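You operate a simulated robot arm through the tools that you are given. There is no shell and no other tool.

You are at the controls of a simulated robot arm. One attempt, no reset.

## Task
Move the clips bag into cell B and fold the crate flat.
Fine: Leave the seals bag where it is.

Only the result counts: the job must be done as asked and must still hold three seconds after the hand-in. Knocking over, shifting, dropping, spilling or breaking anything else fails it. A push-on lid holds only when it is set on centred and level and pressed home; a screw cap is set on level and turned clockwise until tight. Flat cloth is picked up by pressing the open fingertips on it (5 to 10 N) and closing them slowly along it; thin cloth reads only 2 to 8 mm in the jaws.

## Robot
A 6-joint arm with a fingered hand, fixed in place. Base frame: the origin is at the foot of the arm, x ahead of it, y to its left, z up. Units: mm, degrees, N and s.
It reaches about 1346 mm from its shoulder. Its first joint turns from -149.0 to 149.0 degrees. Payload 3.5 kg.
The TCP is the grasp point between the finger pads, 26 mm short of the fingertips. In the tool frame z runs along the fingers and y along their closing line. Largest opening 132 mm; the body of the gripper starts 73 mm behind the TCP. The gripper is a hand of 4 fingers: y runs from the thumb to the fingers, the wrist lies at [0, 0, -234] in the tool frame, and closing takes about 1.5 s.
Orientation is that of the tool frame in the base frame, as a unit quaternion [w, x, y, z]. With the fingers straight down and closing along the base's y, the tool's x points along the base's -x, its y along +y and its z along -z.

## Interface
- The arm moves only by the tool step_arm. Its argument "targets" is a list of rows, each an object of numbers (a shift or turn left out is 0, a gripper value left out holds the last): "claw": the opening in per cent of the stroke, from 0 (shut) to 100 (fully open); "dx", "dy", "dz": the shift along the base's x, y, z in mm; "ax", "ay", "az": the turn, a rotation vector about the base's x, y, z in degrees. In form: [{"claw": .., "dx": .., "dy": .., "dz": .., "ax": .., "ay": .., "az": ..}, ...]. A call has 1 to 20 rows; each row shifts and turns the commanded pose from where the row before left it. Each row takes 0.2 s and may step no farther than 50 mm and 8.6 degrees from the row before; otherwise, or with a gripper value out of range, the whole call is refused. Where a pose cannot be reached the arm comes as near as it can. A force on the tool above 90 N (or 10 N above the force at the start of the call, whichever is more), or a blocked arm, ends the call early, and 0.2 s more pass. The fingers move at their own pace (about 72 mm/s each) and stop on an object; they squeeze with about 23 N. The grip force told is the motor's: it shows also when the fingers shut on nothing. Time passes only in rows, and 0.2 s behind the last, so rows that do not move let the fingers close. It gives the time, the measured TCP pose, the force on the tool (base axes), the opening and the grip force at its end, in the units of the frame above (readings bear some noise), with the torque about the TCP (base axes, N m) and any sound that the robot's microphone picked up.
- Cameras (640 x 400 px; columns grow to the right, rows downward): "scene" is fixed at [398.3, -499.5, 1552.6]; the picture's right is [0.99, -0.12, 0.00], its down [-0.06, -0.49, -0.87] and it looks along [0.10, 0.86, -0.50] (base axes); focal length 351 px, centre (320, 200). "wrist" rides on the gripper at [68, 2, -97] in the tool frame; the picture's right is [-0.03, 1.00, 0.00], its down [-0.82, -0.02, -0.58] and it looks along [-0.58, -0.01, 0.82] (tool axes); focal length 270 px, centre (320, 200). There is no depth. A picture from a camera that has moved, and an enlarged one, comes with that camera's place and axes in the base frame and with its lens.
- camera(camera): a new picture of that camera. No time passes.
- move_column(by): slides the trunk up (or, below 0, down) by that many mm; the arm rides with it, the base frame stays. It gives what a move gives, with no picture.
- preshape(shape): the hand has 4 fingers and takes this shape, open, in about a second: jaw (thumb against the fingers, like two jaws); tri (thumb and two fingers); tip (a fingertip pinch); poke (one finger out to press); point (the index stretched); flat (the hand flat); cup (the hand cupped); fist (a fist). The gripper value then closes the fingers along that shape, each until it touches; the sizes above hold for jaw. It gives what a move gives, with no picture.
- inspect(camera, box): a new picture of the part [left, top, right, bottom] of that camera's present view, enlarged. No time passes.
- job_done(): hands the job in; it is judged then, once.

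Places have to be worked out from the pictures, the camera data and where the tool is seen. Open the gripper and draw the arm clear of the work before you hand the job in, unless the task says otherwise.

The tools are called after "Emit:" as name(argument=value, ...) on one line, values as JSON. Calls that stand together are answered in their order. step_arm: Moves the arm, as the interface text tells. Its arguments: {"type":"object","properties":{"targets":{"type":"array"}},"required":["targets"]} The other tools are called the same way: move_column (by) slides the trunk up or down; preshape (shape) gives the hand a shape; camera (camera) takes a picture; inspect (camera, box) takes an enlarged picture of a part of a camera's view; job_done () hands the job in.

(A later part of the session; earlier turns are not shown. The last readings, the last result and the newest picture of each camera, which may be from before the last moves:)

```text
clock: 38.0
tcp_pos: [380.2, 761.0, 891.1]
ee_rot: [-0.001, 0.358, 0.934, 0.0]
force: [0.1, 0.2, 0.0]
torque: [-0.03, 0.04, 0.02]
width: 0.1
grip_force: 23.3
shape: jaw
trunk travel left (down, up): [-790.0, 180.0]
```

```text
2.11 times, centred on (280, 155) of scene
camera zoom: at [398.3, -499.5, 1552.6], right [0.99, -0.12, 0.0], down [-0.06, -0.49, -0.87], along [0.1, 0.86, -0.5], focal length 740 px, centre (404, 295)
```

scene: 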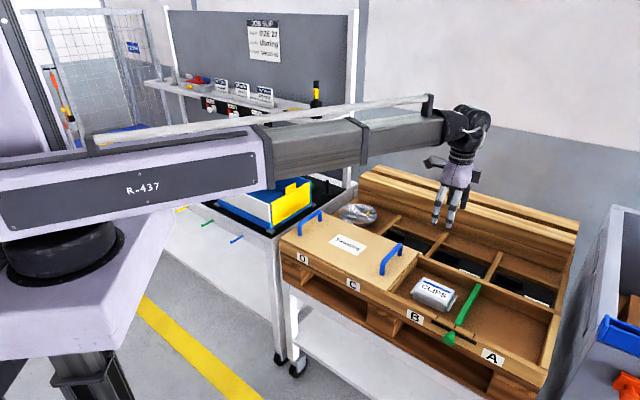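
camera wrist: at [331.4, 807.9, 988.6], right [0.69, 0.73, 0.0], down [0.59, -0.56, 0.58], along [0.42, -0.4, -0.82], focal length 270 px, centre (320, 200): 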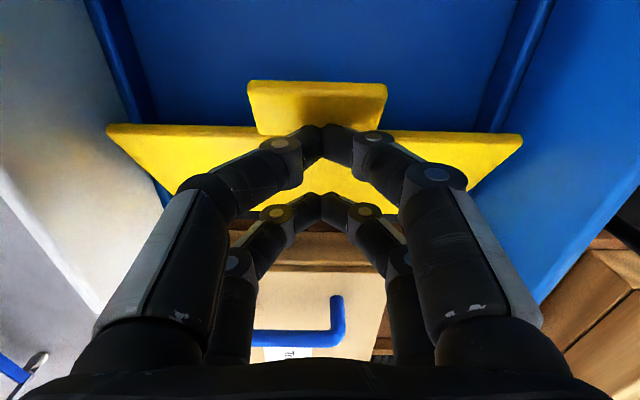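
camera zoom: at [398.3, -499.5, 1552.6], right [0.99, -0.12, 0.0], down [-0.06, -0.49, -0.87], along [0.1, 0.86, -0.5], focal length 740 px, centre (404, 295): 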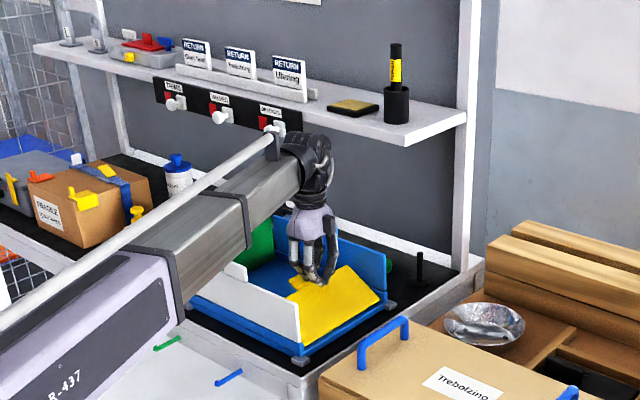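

Now I lower the closed fingers onto the outer face of the yellow wall to press it down, in steps.

Emit:
move_column(by=-25)

Emit:
move_column(by=-15)

Emit:
camera(camera="wrist")

```text
clock: 38.7
tcp_pos: [379.7, 761.7, 866.4]
ee_rot: [0.0, 0.358, 0.934, 0.0]
force: [0.3, 0.8, 0.5]
torque: [-0.02, 0.02, -0.04]
width: 0.0
grip_force: 24.0
shape: jaw
trunk travel left (down, up): [-765.0, 205.0]
```

```text
clock: 39.3
tcp_pos: [379.1, 761.2, 851.8]
ee_rot: [0.001, 0.358, 0.934, 0.0]
force: [-0.2, 0.7, 0.0]
torque: [-0.01, -0.02, 0.02]
width: 0.0
grip_force: 23.0
shape: jaw
trunk travel left (down, up): [-750.0, 220.0]
```

```text
taken
camera wrist: at [331.5, 807.6, 948.6], right [0.69, 0.73, 0.0], down [0.59, -0.56, 0.58], along [0.42, -0.4, -0.82], focal length 270 px, centre (320, 200)
```

wrist: 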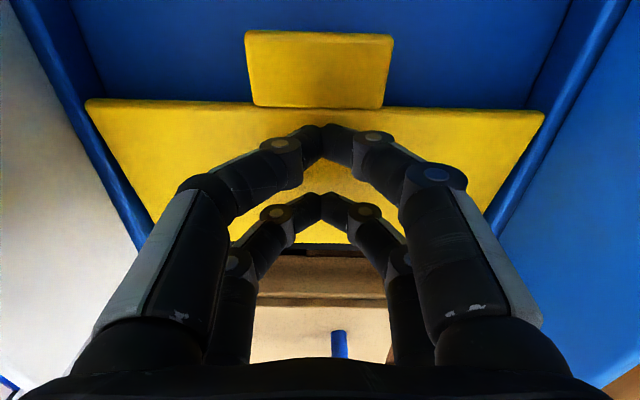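

The wall folds further with each step. I keep lowering in small steps until it meets the floor.

Emit:
move_column(by=-10)

Emit:
move_column(by=-6)

Emit:
move_column(by=-4)

Emit:
camera(camera="wrist")

```text
clock: 39.9
tcp_pos: [380.6, 761.2, 841.7]
ee_rot: [0.0, 0.358, 0.934, 0.0]
force: [0.3, 0.4, 3.3]
torque: [0.07, 0.07, 0.0]
width: 0.4
grip_force: 23.1
shape: jaw
trunk travel left (down, up): [-740.0, 230.0]
```

```text
clock: 40.5
tcp_pos: [379.3, 759.6, 838.7]
ee_rot: [0.0, 0.358, 0.934, 0.002]
force: [0.9, 4.3, 44.5]
torque: [0.85, 0.71, -0.04]
width: 0.1
grip_force: 22.9
shape: jaw
trunk travel left (down, up): [-734.0, 236.0]
```

```text
clock: 41.0
tcp_pos: [378.0, 758.2, 836.8]
ee_rot: [0.001, 0.359, 0.933, 0.003]
force: [2.8, 7.6, 80.5]
torque: [1.06, 0.55, -0.02]
width: 0.0
grip_force: 22.7
shape: jaw
trunk travel left (down, up): [-730.0, 240.0]
```

```text
taken
camera wrist: at [329.3, 804.3, 934.4], right [0.69, 0.73, 0.01], down [0.59, -0.57, 0.58], along [0.42, -0.39, -0.82], focal length 270 px, centre (320, 200)
```

wrist: 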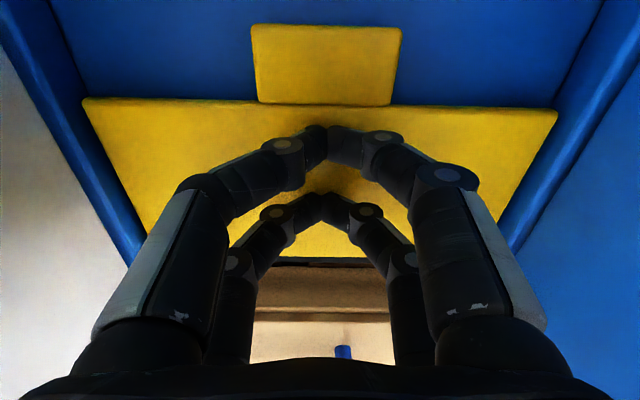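

Force is 80 N, so the yellow wall is down on the floor. I release the pressure and look whether it stays.

Emit:
move_column(by=20)

Emit:
camera(camera="wrist")

Emit:
move_column(by=120)

Emit:
camera(camera="wrist")

Emit:
inspect(camera="scene", box=[190, 60, 370, 250])

```text
clock: 41.7
tcp_pos: [380.1, 760.1, 850.1]
ee_rot: [0.0, 0.359, 0.933, 0.0]
force: [-0.7, -0.2, -0.3]
torque: [-0.03, 0.01, 0.02]
width: 0.0
grip_force: 22.7
shape: jaw
trunk travel left (down, up): [-750.0, 220.0]
```

```text
taken
camera wrist: at [331.7, 807.7, 947.8], right [0.69, 0.73, 0.0], down [0.59, -0.56, 0.58], along [0.42, -0.4, -0.82], focal length 270 px, centre (320, 200)
```

wrist: 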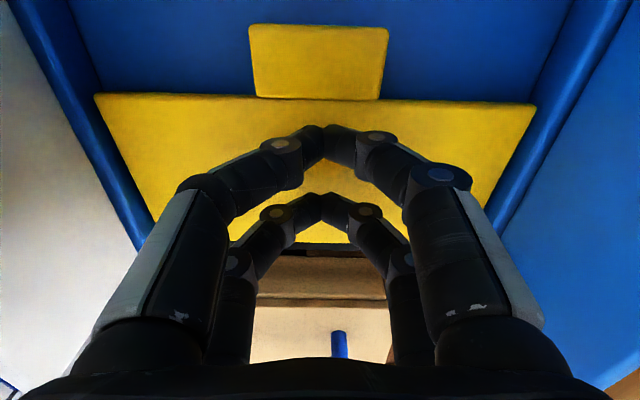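

```text
clock: 43.2
tcp_pos: [379.8, 760.2, 971.6]
ee_rot: [-0.001, 0.358, 0.934, -0.001]
force: [0.2, -0.7, -0.3]
torque: [0.01, 0.0, 0.03]
width: 0.0
grip_force: 23.2
shape: jaw
trunk travel left (down, up): [-870.0, 100.0]
```

```text
taken
camera wrist: at [331.5, 807.8, 1068.5], right [0.69, 0.73, 0.0], down [0.59, -0.56, 0.58], along [0.42, -0.4, -0.82], focal length 270 px, centre (320, 200)
```

wrist: 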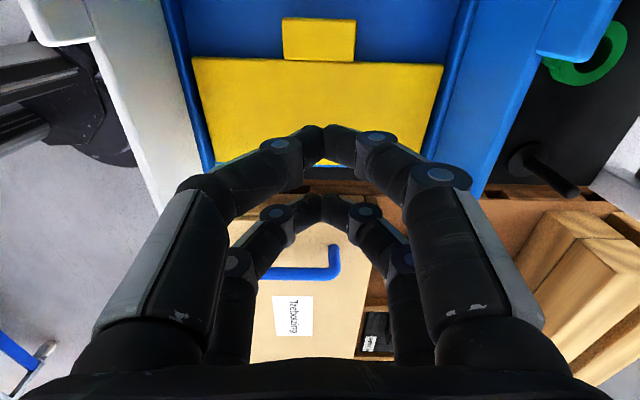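

```text
2.11 times, centred on (280, 155) of scene
camera zoom: at [398.3, -499.5, 1552.6], right [0.99, -0.12, 0.0], down [-0.06, -0.49, -0.87], along [0.1, 0.86, -0.5], focal length 740 px, centre (404, 295)
```

zoom: 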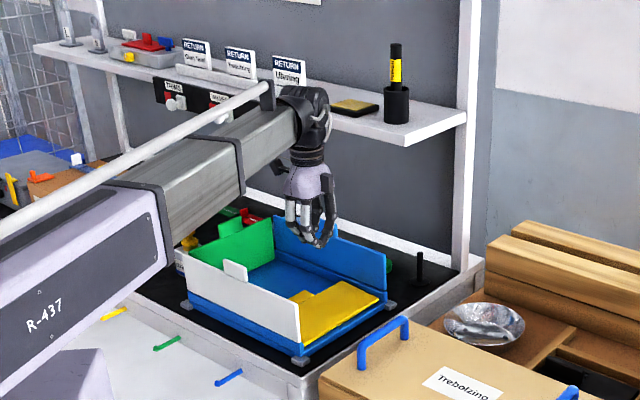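

The yellow wall stays flat. I raise and travel left past the green wall to look at the space between it and the SIZE 20 valve.

Emit:
move_column(by=100)

Emit:
step_arm(targets=[{"dx": -32, "dy": 30.2}, {"dx": -32, "dy": 30.2}, {"dx": -32, "dy": 30.2}, {"dx": -32, "dy": 30.2}, {"dx": -32, "dy": 30.2}, {"dx": -32, "dy": 30.2}, {"dx": -32, "dy": 30.2}, {"dx": -32, "dy": 30.2}, {"dx": -32, "dy": 30.2}, {}])

Emit:
camera(camera="wrist")

Emit:
inspect(camera="scene", box=[130, 60, 340, 245])

```text
clock: 44.5
tcp_pos: [380.8, 760.6, 1071.6]
ee_rot: [0.0, 0.358, 0.934, 0.0]
force: [-0.3, 0.0, 0.4]
torque: [0.0, 0.01, -0.02]
width: 0.0
grip_force: 22.5
shape: jaw
trunk travel left (down, up): [-970.0, 0.0]
```

```text
clock: 46.7
tcp_pos: [92.5, 1031.7, 1071.7]
ee_rot: [0.0, 0.358, 0.934, 0.0]
force: [0.7, 0.0, -0.3]
torque: [0.0, 0.0, 0.01]
width: 0.0
grip_force: 22.9
shape: jaw
trunk travel left (down, up): [-970.0, 0.0]
```

```text
taken
camera wrist: at [43.6, 1078.7, 1168.8], right [0.69, 0.73, 0.0], down [0.59, -0.56, 0.58], along [0.42, -0.4, -0.82], focal length 270 px, centre (320, 200)
```

wrist: 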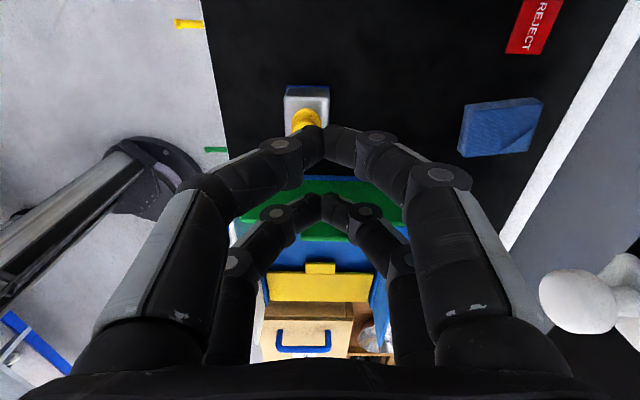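

```text
2.16 times, centred on (235, 152) of scene
camera zoom: at [398.3, -499.5, 1552.6], right [0.99, -0.12, 0.0], down [-0.06, -0.49, -0.87], along [0.1, 0.86, -0.5], focal length 760 px, centre (504, 303)
```

zoom: 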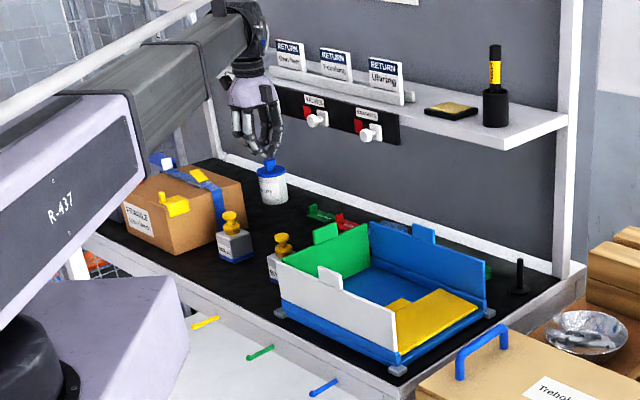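

The valve sits at e1≈-605, e2≈800 (cap top about z 870), leaving ~87 mm to the green wall at e1≈-488. I position in the gap but offset toward the back (e2≈850) so the fingers stay clear of the valve, then lower to tip height ≈880.

Emit:
step_arm(targets=[{"dx": 34.4, "dy": -15.6}, {"dx": 34.4, "dy": -15.6}, {"dx": 34.4, "dy": -15.7}, {}])

Emit:
camera(camera="wrist")

Emit:
inspect(camera="scene", box=[130, 60, 340, 245])

```text
clock: 47.7
tcp_pos: [196.5, 984.9, 1071.1]
ee_rot: [0.0, 0.358, 0.934, 0.0]
force: [0.0, 0.2, -1.4]
torque: [-0.02, 0.01, -0.01]
width: 0.2
grip_force: 23.2
shape: jaw
trunk travel left (down, up): [-970.0, 0.0]
```

```text
taken
camera wrist: at [147.7, 1032.1, 1168.6], right [0.69, 0.73, 0.0], down [0.59, -0.56, 0.58], along [0.42, -0.4, -0.82], focal length 270 px, centre (320, 200)
```

wrist: 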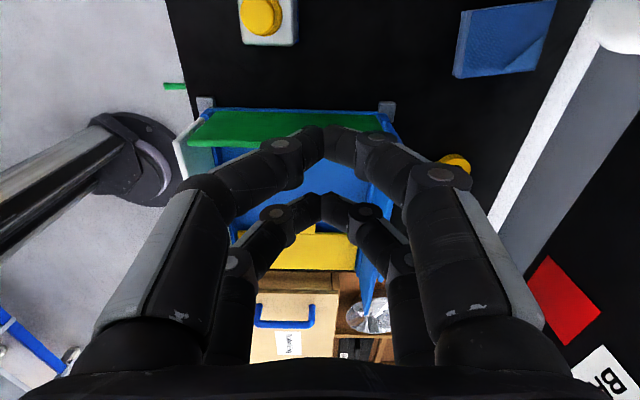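

```text
2.16 times, centred on (235, 152) of scene
camera zoom: at [398.3, -499.5, 1552.6], right [0.99, -0.12, 0.0], down [-0.06, -0.49, -0.87], along [0.1, 0.86, -0.5], focal length 760 px, centre (504, 303)
```

zoom: 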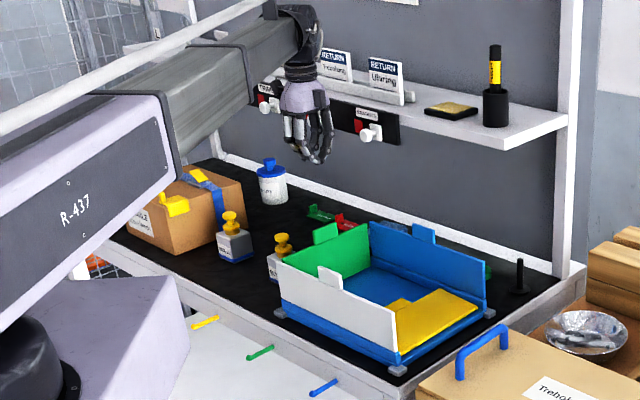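

The gap is confirmed: valve body ends at e1≈-565/e2≈826, green wall face at e1≈-488. I lower to tip height about 880.

Emit:
move_column(by=-110)

Emit:
camera(camera="wrist")

Emit:
move_column(by=-57)

Emit:
camera(camera="wrist")

Emit:
inspect(camera="scene", box=[130, 60, 340, 245])

```text
clock: 49.1
tcp_pos: [197.2, 985.3, 962.4]
ee_rot: [0.0, 0.358, 0.934, -0.001]
force: [-0.5, 0.1, 0.7]
torque: [0.03, 0.01, -0.01]
width: 0.0
grip_force: 23.0
shape: jaw
trunk travel left (down, up): [-860.0, 110.0]
```

```text
taken
camera wrist: at [147.5, 1032.0, 1058.8], right [0.69, 0.73, 0.0], down [0.59, -0.56, 0.58], along [0.42, -0.4, -0.82], focal length 270 px, centre (320, 200)
```

wrist: 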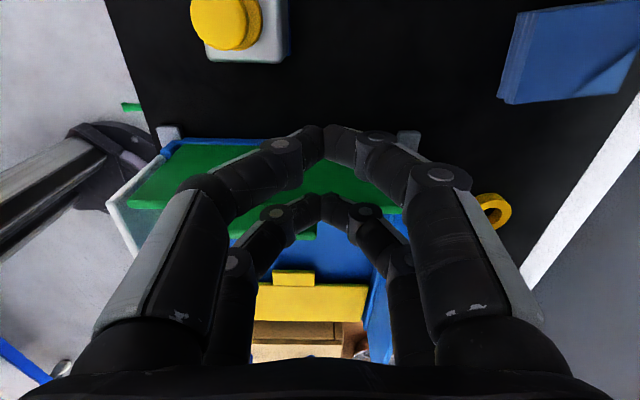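

```text
clock: 50.1
tcp_pos: [196.8, 985.9, 904.0]
ee_rot: [0.001, 0.359, 0.933, -0.001]
force: [-0.8, 0.0, 0.6]
torque: [-0.01, -0.01, 0.0]
width: 0.0
grip_force: 22.8
shape: jaw
trunk travel left (down, up): [-803.0, 167.0]
```

```text
taken
camera wrist: at [147.4, 1032.0, 1001.8], right [0.69, 0.73, 0.0], down [0.59, -0.56, 0.58], along [0.42, -0.4, -0.82], focal length 270 px, centre (320, 200)
```

wrist: 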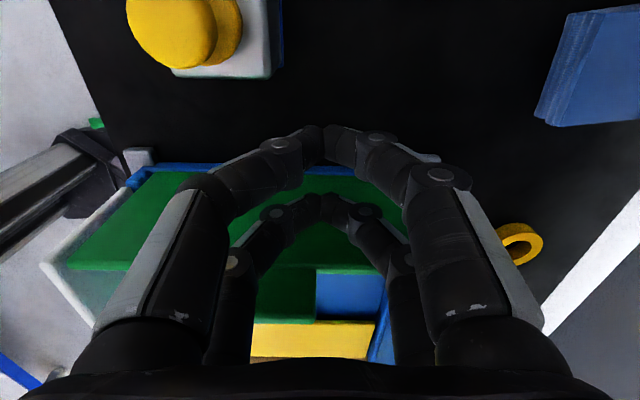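

```text
2.16 times, centred on (235, 152) of scene
camera zoom: at [398.3, -499.5, 1552.6], right [0.99, -0.12, 0.0], down [-0.06, -0.49, -0.87], along [0.1, 0.86, -0.5], focal length 760 px, centre (504, 303)
```

zoom: 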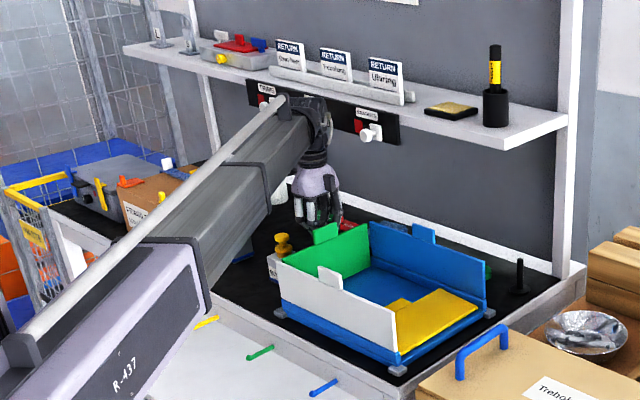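

Clear on all sides. Now I push the green wall inward (to the right) in 8 mm steps.

Emit:
step_arm(targets=[{"dx": 5.8, "dy": -5.5}, {"dx": 5.8, "dy": -5.5}, {"dx": 5.8, "dy": -5.5}, {"dx": 5.8, "dy": -5.5}, {"dx": 5.8, "dy": -5.5}, {"dx": 5.8, "dy": -5.5}])

Emit:
camera(camera="wrist")

Emit:
inspect(camera="scene", box=[130, 60, 340, 245])

```text
clock: 51.5
tcp_pos: [231.2, 952.8, 904.7]
ee_rot: [0.0, 0.358, 0.934, 0.0]
force: [-0.9, 0.9, 1.2]
torque: [0.03, 0.0, 0.0]
width: 0.1
grip_force: 22.7
shape: jaw
trunk travel left (down, up): [-803.0, 167.0]
```

```text
taken
camera wrist: at [182.6, 999.3, 1001.6], right [0.69, 0.73, 0.0], down [0.59, -0.56, 0.58], along [0.42, -0.4, -0.82], focal length 270 px, centre (320, 200)
```

wrist: 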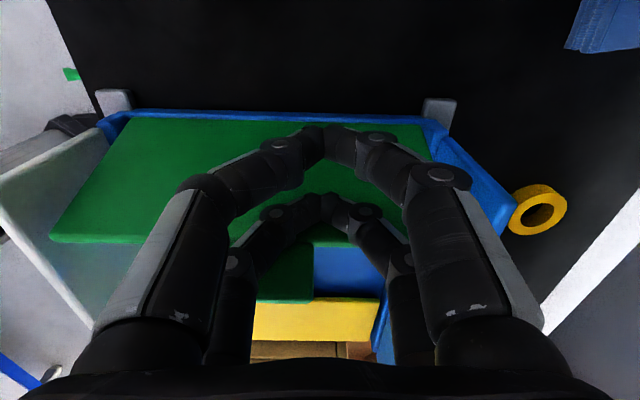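

```text
2.16 times, centred on (235, 152) of scene
camera zoom: at [398.3, -499.5, 1552.6], right [0.99, -0.12, 0.0], down [-0.06, -0.49, -0.87], along [0.1, 0.86, -0.5], focal length 760 px, centre (504, 303)
```

zoom: 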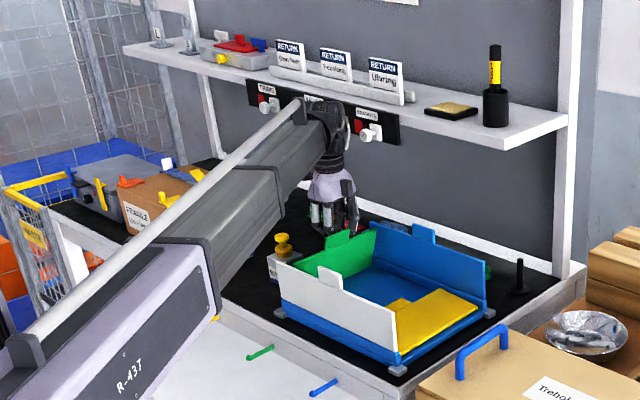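

The green wall is tilting. I lower the tips 18 mm (now clear of the valve) and continue pushing.

Emit:
move_column(by=-18)

Emit:
step_arm(targets=[{"dx": 5.8, "dy": -5.5}, {"dx": 5.8, "dy": -5.5}, {"dx": 5.8, "dy": -5.5}, {"dx": 5.8, "dy": -5.5}, {"dx": 5.8, "dy": -5.5}, {"dx": 5.8, "dy": -5.5}, {"dx": 5.8, "dy": -5.5}, {}])

Emit:
camera(camera="wrist")

Emit:
inspect(camera="scene", box=[130, 60, 340, 245])

```text
clock: 52.1
tcp_pos: [231.8, 952.3, 886.8]
ee_rot: [0.0, 0.358, 0.934, -0.001]
force: [0.0, 0.0, -0.7]
torque: [-0.02, 0.02, 0.02]
width: 0.0
grip_force: 22.9
shape: jaw
trunk travel left (down, up): [-785.0, 185.0]
```

```text
clock: 54.0
tcp_pos: [273.0, 913.7, 885.9]
ee_rot: [0.001, 0.359, 0.933, -0.001]
force: [-0.1, 0.5, 0.3]
torque: [0.01, -0.02, -0.03]
width: 0.2
grip_force: 22.7
shape: jaw
trunk travel left (down, up): [-785.0, 185.0]
```

```text
taken
camera wrist: at [223.4, 961.2, 983.6], right [0.69, 0.73, 0.0], down [0.59, -0.56, 0.58], along [0.42, -0.4, -0.82], focal length 270 px, centre (320, 200)
```

wrist: 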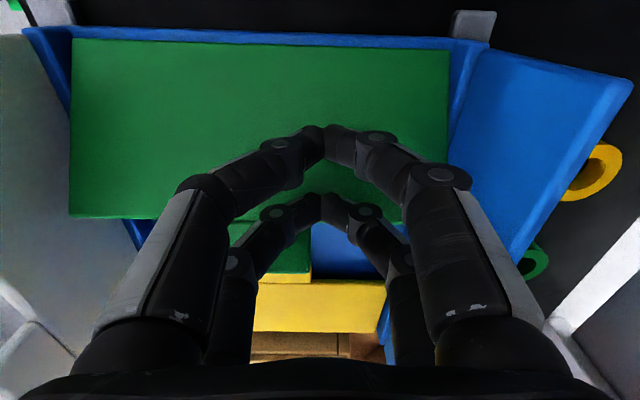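

```text
2.16 times, centred on (235, 152) of scene
camera zoom: at [398.3, -499.5, 1552.6], right [0.99, -0.12, 0.0], down [-0.06, -0.49, -0.87], along [0.1, 0.86, -0.5], focal length 760 px, centre (504, 303)
```

zoom: 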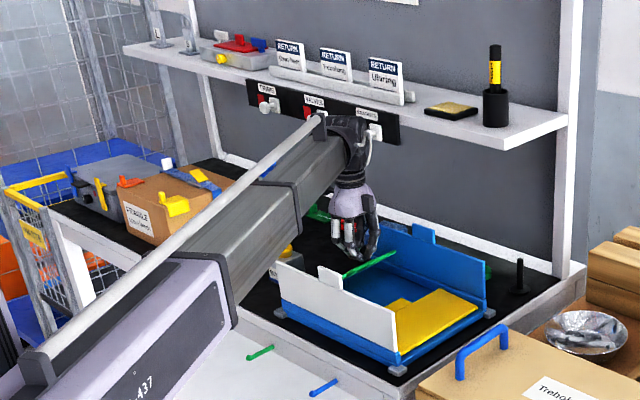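

The green wall is past halfway. I shift to the crate's middle line (away from the blue wall) while pushing a bit more, then lower onto it.

Emit:
step_arm(targets=[{"dx": 5.8, "dy": -5.5}, {"dx": -2.4, "dy": -14.2}, {"dx": -2.4, "dy": -14.2}, {"dx": -2.4, "dy": -14.2}, {"dx": 5.8, "dy": -5.5}, {}])

Emit:
move_column(by=-30)

Emit:
camera(camera="wrist")

```text
clock: 55.4
tcp_pos: [277.4, 860.4, 885.9]
ee_rot: [0.0, 0.358, 0.934, 0.0]
force: [0.3, 0.0, -0.9]
torque: [-0.03, 0.03, -0.01]
width: 0.2
grip_force: 22.6
shape: jaw
trunk travel left (down, up): [-785.0, 185.0]
```

```text
clock: 56.1
tcp_pos: [276.1, 860.2, 856.5]
ee_rot: [0.0, 0.358, 0.934, 0.0]
force: [0.4, 0.2, -0.3]
torque: [0.0, 0.01, -0.03]
width: 0.0
grip_force: 23.1
shape: jaw
trunk travel left (down, up): [-755.0, 215.0]
```

```text
taken
camera wrist: at [227.6, 907.4, 953.7], right [0.69, 0.73, 0.0], down [0.59, -0.56, 0.58], along [0.42, -0.4, -0.82], focal length 270 px, centre (320, 200)
```

wrist: 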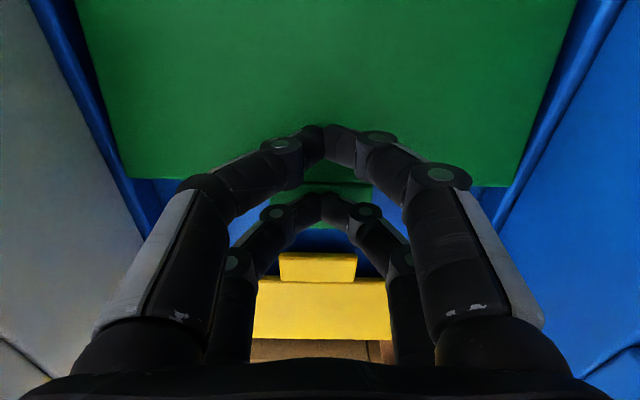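

Nearly flat. I keep lowering in small steps to press it home.

Emit:
move_column(by=-12)

Emit:
move_column(by=-5)

Emit:
camera(camera="wrist")

```text
clock: 56.7
tcp_pos: [277.2, 860.0, 844.6]
ee_rot: [0.0, 0.359, 0.933, 0.0]
force: [0.2, -0.2, -0.2]
torque: [0.02, 0.04, 0.02]
width: 0.2
grip_force: 23.3
shape: jaw
trunk travel left (down, up): [-743.0, 227.0]
```

```text
clock: 57.2
tcp_pos: [275.9, 859.6, 841.8]
ee_rot: [0.0, 0.359, 0.934, 0.0]
force: [1.3, 5.2, 22.2]
torque: [-0.15, -0.4, 0.11]
width: 0.0
grip_force: 22.7
shape: jaw
trunk travel left (down, up): [-738.0, 232.0]
```

```text
taken
camera wrist: at [227.4, 906.8, 938.4], right [0.69, 0.73, 0.0], down [0.59, -0.56, 0.58], along [0.42, -0.4, -0.82], focal length 270 px, centre (320, 200)
```

wrist: 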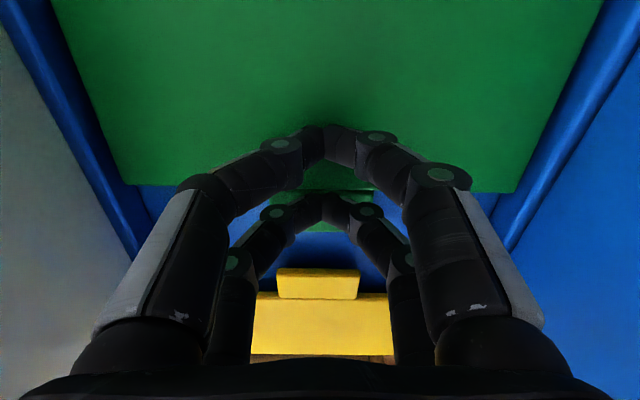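

Emit:
move_column(by=-6)

Emit:
move_column(by=120)

Emit:
camera(camera="wrist")

Emit:
inspect(camera="scene", box=[130, 60, 340, 245])

```text
clock: 57.8
tcp_pos: [275.6, 858.5, 838.2]
ee_rot: [0.001, 0.358, 0.934, 0.003]
force: [0.9, 11.4, 60.1]
torque: [-0.25, -0.85, 0.06]
width: 0.0
grip_force: 22.5
shape: jaw
trunk travel left (down, up): [-732.0, 238.0]
```

```text
clock: 59.3
tcp_pos: [276.3, 860.3, 953.1]
ee_rot: [0.0, 0.358, 0.934, 0.0]
force: [0.2, -0.3, 0.2]
torque: [-0.03, 0.01, -0.02]
width: 0.0
grip_force: 22.2
shape: jaw
trunk travel left (down, up): [-852.0, 118.0]
```

```text
taken
camera wrist: at [227.6, 907.6, 1050.5], right [0.69, 0.73, 0.0], down [0.59, -0.56, 0.58], along [0.42, -0.4, -0.82], focal length 270 px, centre (320, 200)
```

wrist: 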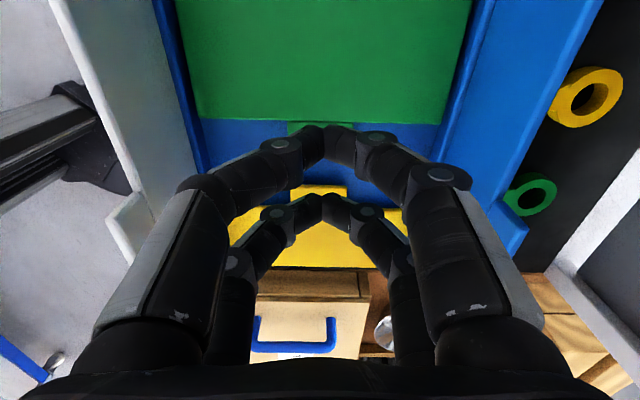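

```text
2.16 times, centred on (235, 152) of scene
camera zoom: at [398.3, -499.5, 1552.6], right [0.99, -0.12, 0.0], down [-0.06, -0.49, -0.87], along [0.1, 0.86, -0.5], focal length 760 px, centre (504, 303)
```

zoom: 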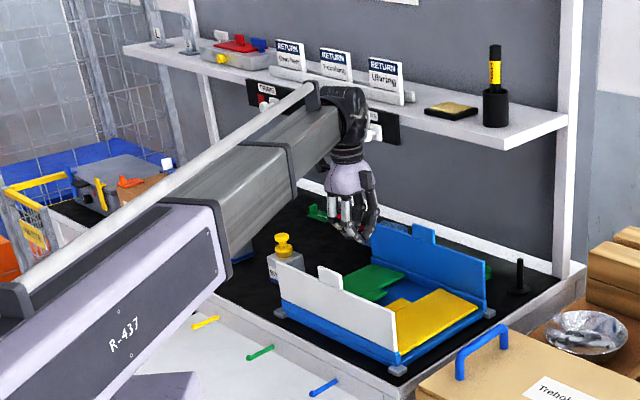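

Green and yellow both lie flat. Next the white front wall: I raise fully and turn the hand by 90° so its narrow side faces the wall and the camera looks toward the back.

Emit:
move_column(by=118)

Emit:
step_arm(targets=[{"az": 8.2}, {"az": 8.2}, {"az": 8.2}, {"az": 8.2}, {"az": 8.2}, {"az": 8.2}, {"az": 8.2}, {"az": 8.2}, {"az": 8.2}, {"az": 8.2}, {"az": 8.0}, {}])

Emit:
camera(camera="wrist")

Emit:
inspect(camera="scene", box=[130, 60, 340, 245])

```text
clock: 60.8
tcp_pos: [276.5, 861.3, 1071.7]
ee_rot: [-0.001, 0.359, 0.933, 0.0]
force: [-0.8, -0.1, -0.1]
torque: [0.03, 0.0, 0.01]
width: 0.0
grip_force: 23.0
shape: jaw
trunk travel left (down, up): [-970.0, 0.0]
```

```text
clock: 63.4
tcp_pos: [276.6, 860.9, 1071.7]
ee_rot: [0.0, -0.407, 0.913, 0.0]
force: [0.8, 0.2, -0.1]
torque: [0.01, 0.0, 0.0]
width: 0.0
grip_force: 23.2
shape: jaw
trunk travel left (down, up): [-970.0, 0.0]
```

```text
taken
camera wrist: at [230.3, 810.4, 1168.6], right [-0.73, 0.69, 0.0], down [0.56, 0.59, 0.58], along [0.4, 0.42, -0.82], focal length 270 px, centre (320, 200)
```

wrist: 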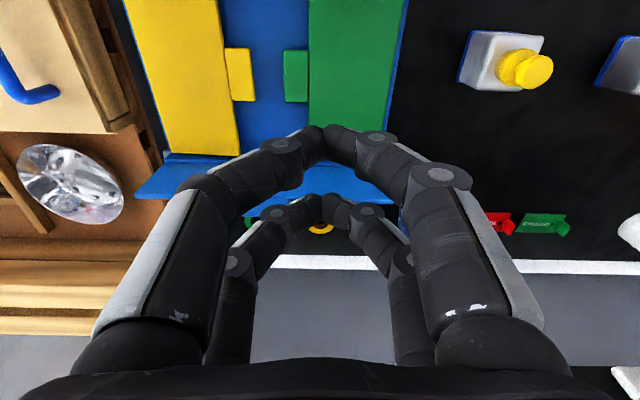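

```text
2.16 times, centred on (235, 152) of scene
camera zoom: at [398.3, -499.5, 1552.6], right [0.99, -0.12, 0.0], down [-0.06, -0.49, -0.87], along [0.1, 0.86, -0.5], focal length 760 px, centre (504, 303)
```

zoom: 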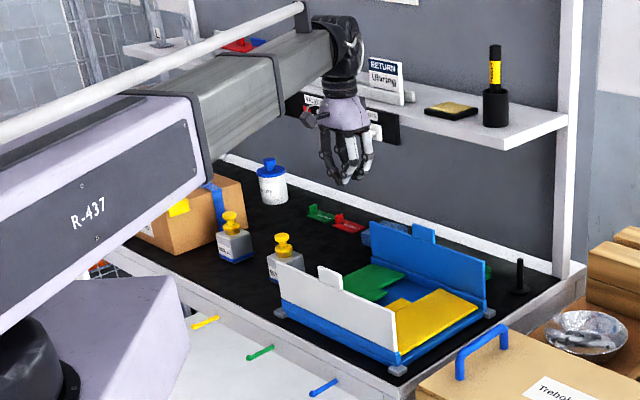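

The turn worked. From triangulation the shelf's front edge is at about e2≈945, z≈1125 with knobs to its left, so the blue wall will need a tilted hand later. First I move in front of the white wall.

Emit:
step_arm(targets=[{"dx": -19.5, "dy": -37.5}, {"dx": -19.5, "dy": -37.5}, {"dx": -19.5, "dy": -37.5}, {"dx": -19.5, "dy": -37.5}, {}])

Emit:
camera(camera="wrist")

Emit:
inspect(camera="scene", box=[130, 60, 340, 245])

```text
clock: 64.6
tcp_pos: [198.4, 711.1, 1070.7]
ee_rot: [0.0, -0.406, 0.914, 0.0]
force: [0.4, -0.3, 0.2]
torque: [0.0, 0.02, -0.04]
width: 0.0
grip_force: 22.8
shape: jaw
trunk travel left (down, up): [-970.0, 0.0]
```

```text
taken
camera wrist: at [152.3, 660.5, 1168.5], right [-0.73, 0.69, 0.0], down [0.56, 0.59, 0.58], along [0.4, 0.42, -0.82], focal length 270 px, centre (320, 200)
```

wrist: 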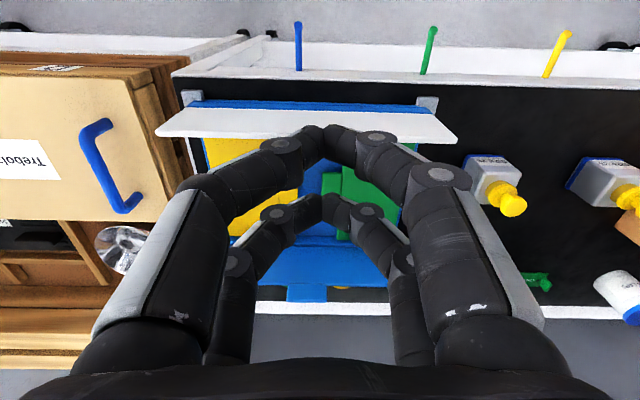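

```text
2.16 times, centred on (235, 152) of scene
camera zoom: at [398.3, -499.5, 1552.6], right [0.99, -0.12, 0.0], down [-0.06, -0.49, -0.87], along [0.1, 0.86, -0.5], focal length 760 px, centre (504, 303)
```

zoom: 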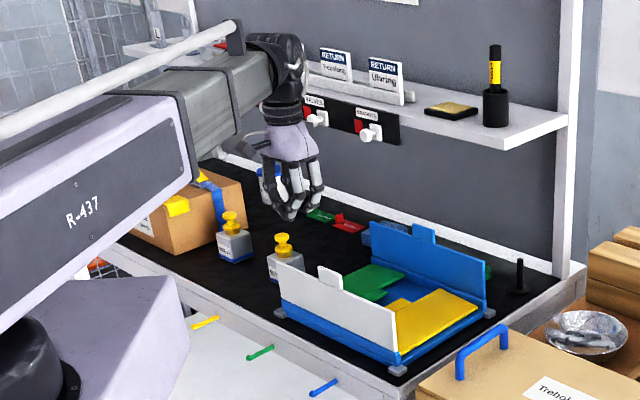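

The white wall's outer face is at e2≈693, 8 mm ahead of the fingers; I back off slightly and lower to tip height ≈872.

Emit:
step_arm(targets=[{"dx": -6.2, "dy": -6.5}, {}])

Emit:
move_column(by=-120)

Emit:
camera(camera="wrist")

Emit:
move_column(by=-53)

Emit:
camera(camera="wrist")

Emit:
inspect(camera="scene", box=[130, 60, 340, 245])

```text
clock: 65.2
tcp_pos: [193.0, 704.4, 1071.1]
ee_rot: [0.0, -0.406, 0.914, 0.0]
force: [-0.5, -0.4, -0.8]
torque: [0.0, -0.01, 0.01]
width: 0.0
grip_force: 23.4
shape: jaw
trunk travel left (down, up): [-970.0, 0.0]
```

```text
clock: 66.7
tcp_pos: [193.0, 703.1, 951.2]
ee_rot: [0.0, -0.407, 0.914, 0.0]
force: [-0.4, -0.1, 0.3]
torque: [-0.04, 0.0, 0.0]
width: 0.0
grip_force: 23.4
shape: jaw
trunk travel left (down, up): [-850.0, 120.0]
```

```text
taken
camera wrist: at [146.1, 653.8, 1048.7], right [-0.73, 0.69, 0.0], down [0.56, 0.59, 0.58], along [0.4, 0.42, -0.82], focal length 270 px, centre (320, 200)
```

wrist: 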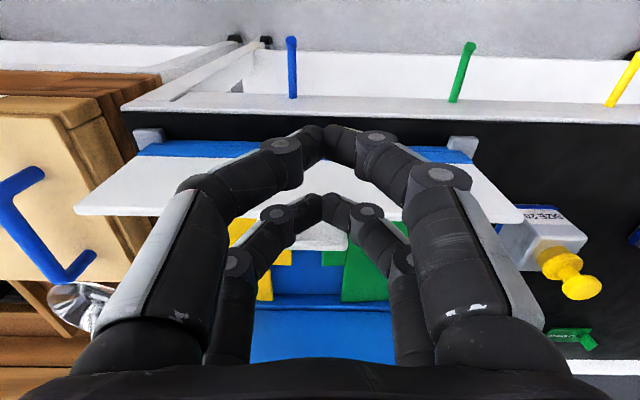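

```text
clock: 67.6
tcp_pos: [192.3, 703.7, 898.4]
ee_rot: [0.001, -0.407, 0.914, 0.0]
force: [0.0, -0.7, -0.5]
torque: [-0.01, -0.02, -0.04]
width: 0.0
grip_force: 23.1
shape: jaw
trunk travel left (down, up): [-797.0, 173.0]
```

```text
taken
camera wrist: at [146.1, 653.7, 995.7], right [-0.73, 0.69, 0.0], down [0.56, 0.59, 0.58], along [0.4, 0.42, -0.82], focal length 270 px, centre (320, 200)
```

wrist: 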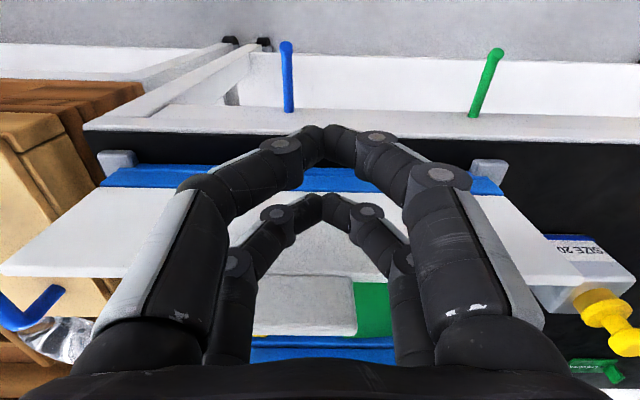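

```text
2.16 times, centred on (235, 152) of scene
camera zoom: at [398.3, -499.5, 1552.6], right [0.99, -0.12, 0.0], down [-0.06, -0.49, -0.87], along [0.1, 0.86, -0.5], focal length 760 px, centre (504, 303)
```

zoom: 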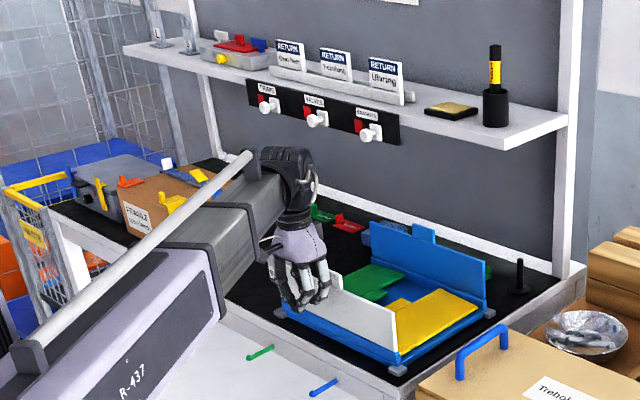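

In place just outside the white wall. I push it inward (toward the back) in 8 mm steps.

Emit:
step_arm(targets=[{"dx": 5.5, "dy": 5.8}, {"dx": 5.5, "dy": 5.8}, {"dx": 5.5, "dy": 5.8}, {"dx": 5.5, "dy": 5.8}, {"dx": 5.5, "dy": 5.8}, {"dx": 5.5, "dy": 5.8}])

Emit:
camera(camera="wrist")

Emit:
inspect(camera="scene", box=[130, 60, 340, 245])

```text
clock: 69.0
tcp_pos: [225.3, 739.2, 898.9]
ee_rot: [0.001, -0.407, 0.913, 0.0]
force: [-0.2, -0.5, 0.2]
torque: [-0.02, 0.05, 0.03]
width: 0.0
grip_force: 22.6
shape: jaw
trunk travel left (down, up): [-797.0, 173.0]
```

```text
taken
camera wrist: at [179.0, 688.8, 995.7], right [-0.73, 0.69, 0.0], down [0.56, 0.59, 0.58], along [0.4, 0.42, -0.82], focal length 270 px, centre (320, 200)
```

wrist: 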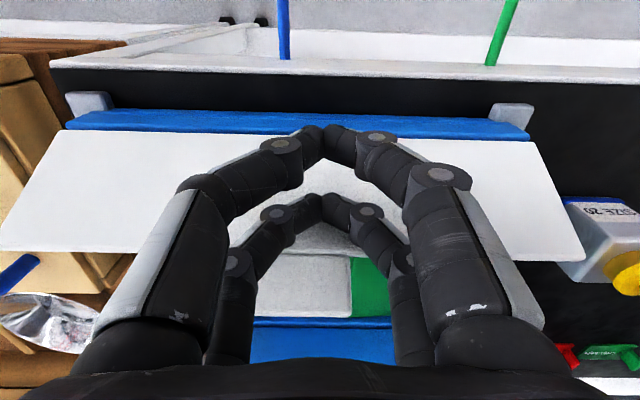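

```text
2.16 times, centred on (235, 152) of scene
camera zoom: at [398.3, -499.5, 1552.6], right [0.99, -0.12, 0.0], down [-0.06, -0.49, -0.87], along [0.1, 0.86, -0.5], focal length 760 px, centre (504, 303)
```

zoom: 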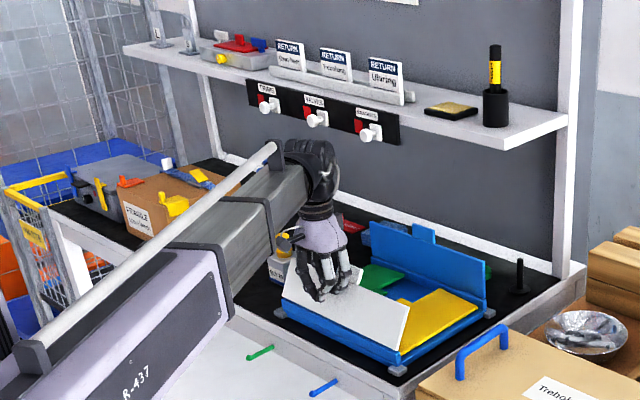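

The white wall is tilting inward freely. I push on and then lower.

Emit:
step_arm(targets=[{"dx": 5.5, "dy": 5.8}, {"dx": 5.5, "dy": 5.8}, {"dx": 5.5, "dy": 5.8}, {"dx": 5.5, "dy": 5.8}, {"dx": 5.5, "dy": 5.8}, {}])

Emit:
camera(camera="wrist")

Emit:
inspect(camera="scene", box=[130, 60, 340, 245])

```text
clock: 70.4
tcp_pos: [254.5, 767.8, 899.0]
ee_rot: [0.0, -0.407, 0.914, 0.0]
force: [0.0, -0.6, -0.6]
torque: [0.0, -0.03, 0.0]
width: 0.0
grip_force: 22.6
shape: jaw
trunk travel left (down, up): [-797.0, 173.0]
```

```text
taken
camera wrist: at [206.9, 717.5, 995.6], right [-0.73, 0.69, 0.0], down [0.56, 0.59, 0.58], along [0.4, 0.42, -0.82], focal length 270 px, centre (320, 200)
```

wrist: 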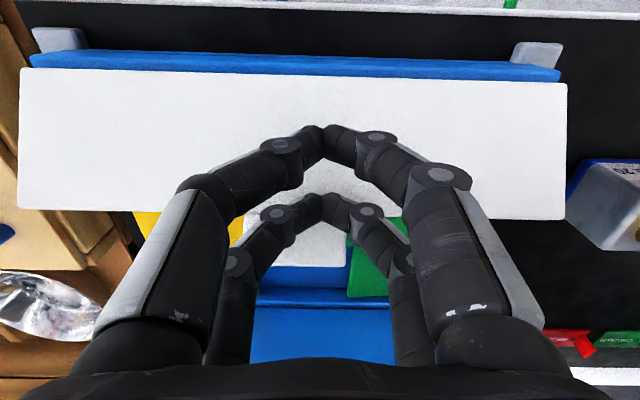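

```text
2.16 times, centred on (235, 152) of scene
camera zoom: at [398.3, -499.5, 1552.6], right [0.99, -0.12, 0.0], down [-0.06, -0.49, -0.87], along [0.1, 0.86, -0.5], focal length 760 px, centre (504, 303)
```

zoom: 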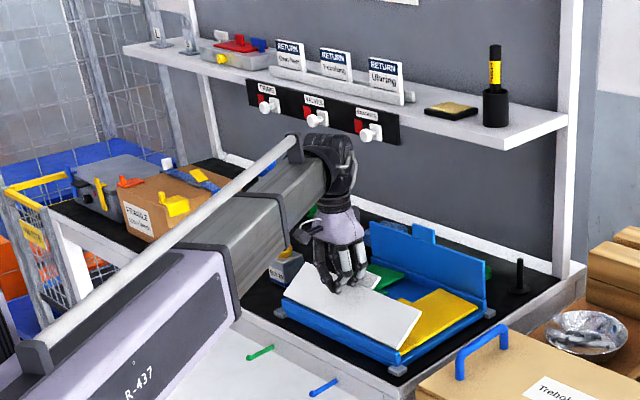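

The white wall is well past halfway. I lower onto it in steps to press it flat.

Emit:
step_arm(targets=[{"dx": 5.5, "dy": 5.8}, {}])

Emit:
move_column(by=-20)

Emit:
move_column(by=-8)

Emit:
camera(camera="wrist")

```text
clock: 71.0
tcp_pos: [259.0, 773.6, 897.0]
ee_rot: [0.001, -0.406, 0.914, -0.001]
force: [0.6, -0.2, -0.2]
torque: [0.0, 0.02, 0.0]
width: 0.2
grip_force: 22.8
shape: jaw
trunk travel left (down, up): [-797.0, 173.0]
```

```text
clock: 71.7
tcp_pos: [258.5, 773.1, 879.4]
ee_rot: [0.0, -0.407, 0.914, -0.001]
force: [0.2, 0.0, -0.2]
torque: [-0.01, -0.02, -0.02]
width: 0.0
grip_force: 23.2
shape: jaw
trunk travel left (down, up): [-777.0, 193.0]
```

```text
clock: 72.2
tcp_pos: [259.0, 772.6, 871.0]
ee_rot: [0.0, -0.407, 0.913, -0.001]
force: [-0.7, -0.6, -0.1]
torque: [0.0, -0.01, 0.0]
width: 0.1
grip_force: 22.8
shape: jaw
trunk travel left (down, up): [-769.0, 201.0]
```

```text
taken
camera wrist: at [212.3, 723.1, 967.6], right [-0.73, 0.69, 0.0], down [0.56, 0.59, 0.58], along [0.4, 0.42, -0.82], focal length 270 px, centre (320, 200)
```

wrist: 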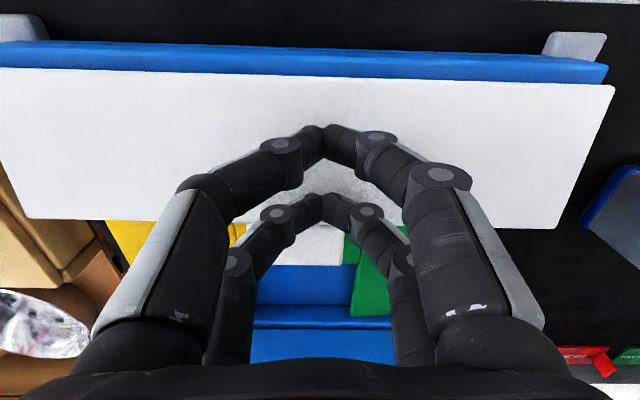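

Still no contact force at tip z≈845; I continue down gently.

Emit:
move_column(by=-8)

Emit:
move_column(by=-5)

Emit:
move_column(by=-4)

Emit:
camera(camera="wrist")

```text
clock: 72.8
tcp_pos: [258.6, 773.4, 861.8]
ee_rot: [-0.001, -0.406, 0.914, 0.0]
force: [0.4, 0.1, -0.4]
torque: [0.04, 0.02, 0.03]
width: 0.1
grip_force: 23.3
shape: jaw
trunk travel left (down, up): [-761.0, 209.0]
```

```text
clock: 73.4
tcp_pos: [258.4, 773.2, 857.9]
ee_rot: [0.001, -0.407, 0.913, 0.002]
force: [3.2, 5.8, 30.7]
torque: [0.7, -0.5, 0.03]
width: 0.2
grip_force: 22.6
shape: jaw
trunk travel left (down, up): [-756.0, 214.0]
```

```text
clock: 73.9
tcp_pos: [258.6, 771.6, 855.9]
ee_rot: [0.003, -0.406, 0.914, 0.003]
force: [4.9, 14.2, 68.9]
torque: [0.96, -0.5, 0.0]
width: 0.0
grip_force: 23.5
shape: jaw
trunk travel left (down, up): [-752.0, 218.0]
```

```text
taken
camera wrist: at [211.6, 721.0, 954.3], right [-0.73, 0.69, 0.0], down [0.56, 0.59, 0.58], along [0.4, 0.42, -0.81], focal length 270 px, centre (320, 200)
```

wrist: 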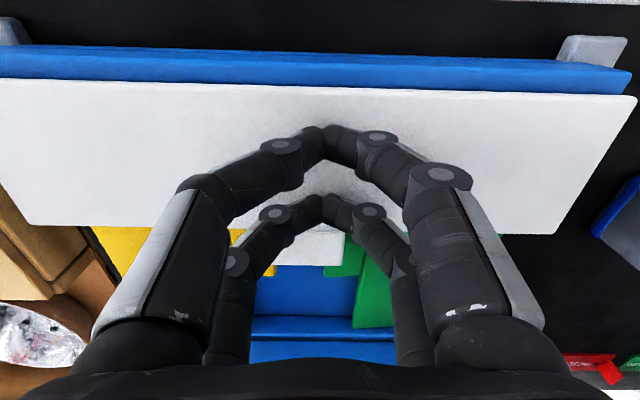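

The white wall meets its stop at tip z≈832. I raise clear and check it stays flat.

Emit:
move_column(by=60)

Emit:
move_column(by=158)

Emit:
camera(camera="wrist")

Emit:
inspect(camera="scene", box=[130, 60, 340, 245])

Emit:
inspect(camera="scene", box=[200, 70, 360, 150])

```text
clock: 74.9
tcp_pos: [258.9, 773.7, 913.4]
ee_rot: [0.001, -0.406, 0.914, 0.0]
force: [-1.4, 0.1, 0.6]
torque: [0.01, 0.01, -0.04]
width: 0.1
grip_force: 23.7
shape: jaw
trunk travel left (down, up): [-812.0, 158.0]
```

```text
clock: 76.7
tcp_pos: [259.4, 773.6, 1071.9]
ee_rot: [0.0, -0.407, 0.914, 0.0]
force: [0.5, -0.3, -0.3]
torque: [0.01, -0.02, 0.01]
width: 0.0
grip_force: 23.2
shape: jaw
trunk travel left (down, up): [-970.0, 0.0]
```

```text
taken
camera wrist: at [212.3, 723.3, 1168.5], right [-0.73, 0.69, 0.0], down [0.56, 0.59, 0.58], along [0.4, 0.42, -0.82], focal length 270 px, centre (320, 200)
```

wrist: 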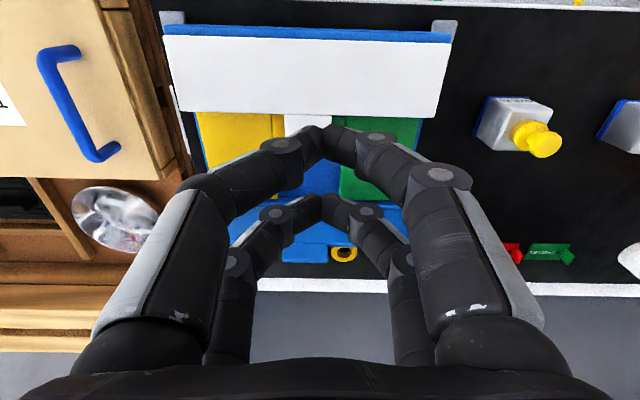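

```text
2.16 times, centred on (235, 152) of scene
camera zoom: at [398.3, -499.5, 1552.6], right [0.99, -0.12, 0.0], down [-0.06, -0.49, -0.87], along [0.1, 0.86, -0.5], focal length 760 px, centre (504, 303)
```

zoom: 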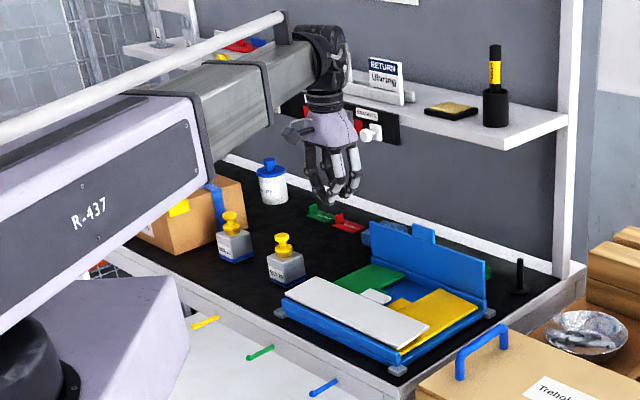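

```text
4.00 times, centred on (280, 110) of scene
camera zoom: at [398.3, -499.5, 1552.6], right [0.99, -0.12, 0.0], down [-0.06, -0.49, -0.87], along [0.1, 0.86, -0.5], focal length 1406 px, centre (480, 560)
```

zoom: 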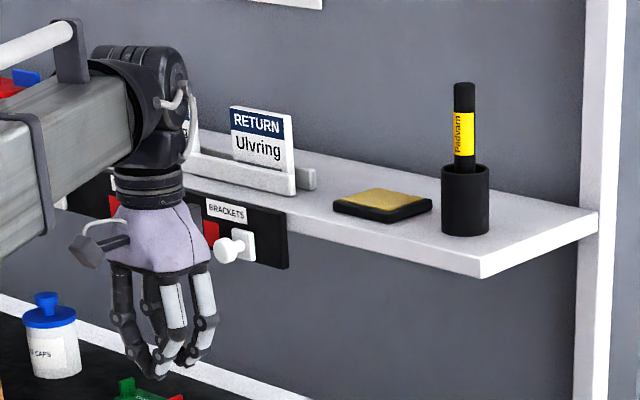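

White is flat and stays. For the blue back wall I'll hook it from outside with the open jaw, tilting the hand slightly so the wrist stays in front of the shelf. I turn the hand back, move to e1≈-270, e2≈800 at full height and test a tilt.

Emit:
step_arm(targets=[{"az": -8.2, "dx": 10}, {"az": -8.2, "dx": 10}, {"az": -8.2, "dx": 10}, {"az": -8.2, "dx": 10}, {"az": -8.2, "dx": 10}, {"az": -8.2, "dx": 10}, {"az": -8.2, "dx": 10}, {"az": -8.2, "dx": 10}, {"az": -8.2, "dx": 10}, {"az": -8.2, "dx": 4}, {"az": -8.0, "dy": -6}, {}])

Emit:
step_arm(targets=[{"ax": 5.1, "ay": -4.8, "dz": 1.8}, {"ax": 5.1, "ay": -4.8, "dz": 5.2}, {}])

Emit:
inspect(camera="scene", box=[190, 40, 370, 245])

Emit:
camera(camera="wrist")

```text
clock: 79.3
tcp_pos: [352.7, 767.4, 1070.6]
ee_rot: [0.001, 0.359, 0.933, 0.001]
force: [-0.5, 0.4, -0.4]
torque: [-0.03, 0.03, 0.01]
width: 0.2
grip_force: 22.8
shape: jaw
trunk travel left (down, up): [-970.0, 0.0]
```

```text
clock: 80.1
tcp_pos: [351.7, 767.2, 1078.5]
ee_rot: [0.046, 0.355, 0.927, 0.114]
force: [0.4, 0.0, 0.5]
torque: [0.01, 0.01, -0.02]
width: 0.0
grip_force: 22.9
shape: jaw
trunk travel left (down, up): [-970.0, 0.0]
```

```text
1.95 times, centred on (280, 142) of scene
camera zoom: at [398.3, -499.5, 1552.6], right [0.99, -0.12, 0.0], down [-0.06, -0.49, -0.87], along [0.1, 0.86, -0.5], focal length 686 px, centre (398, 312)
```

zoom: 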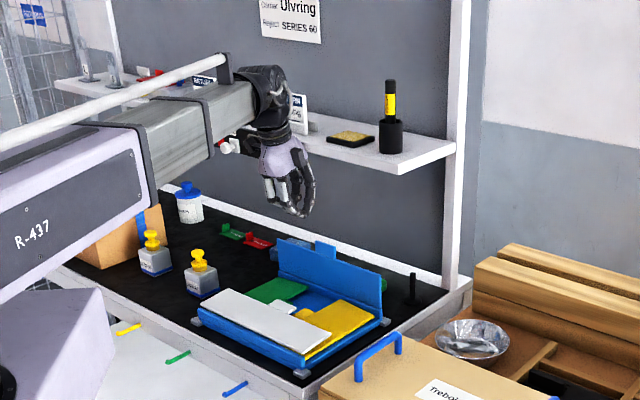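

```text
taken
camera wrist: at [287.5, 797.3, 1172.7], right [0.67, 0.7, 0.24], down [0.5, -0.66, 0.56], along [0.56, -0.25, -0.79], focal length 270 px, centre (320, 200)
```

wrist: 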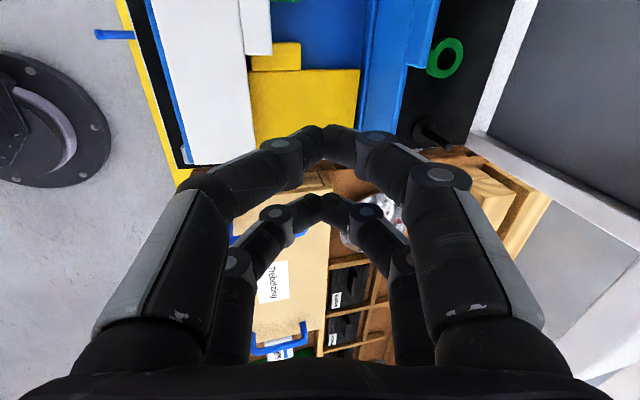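

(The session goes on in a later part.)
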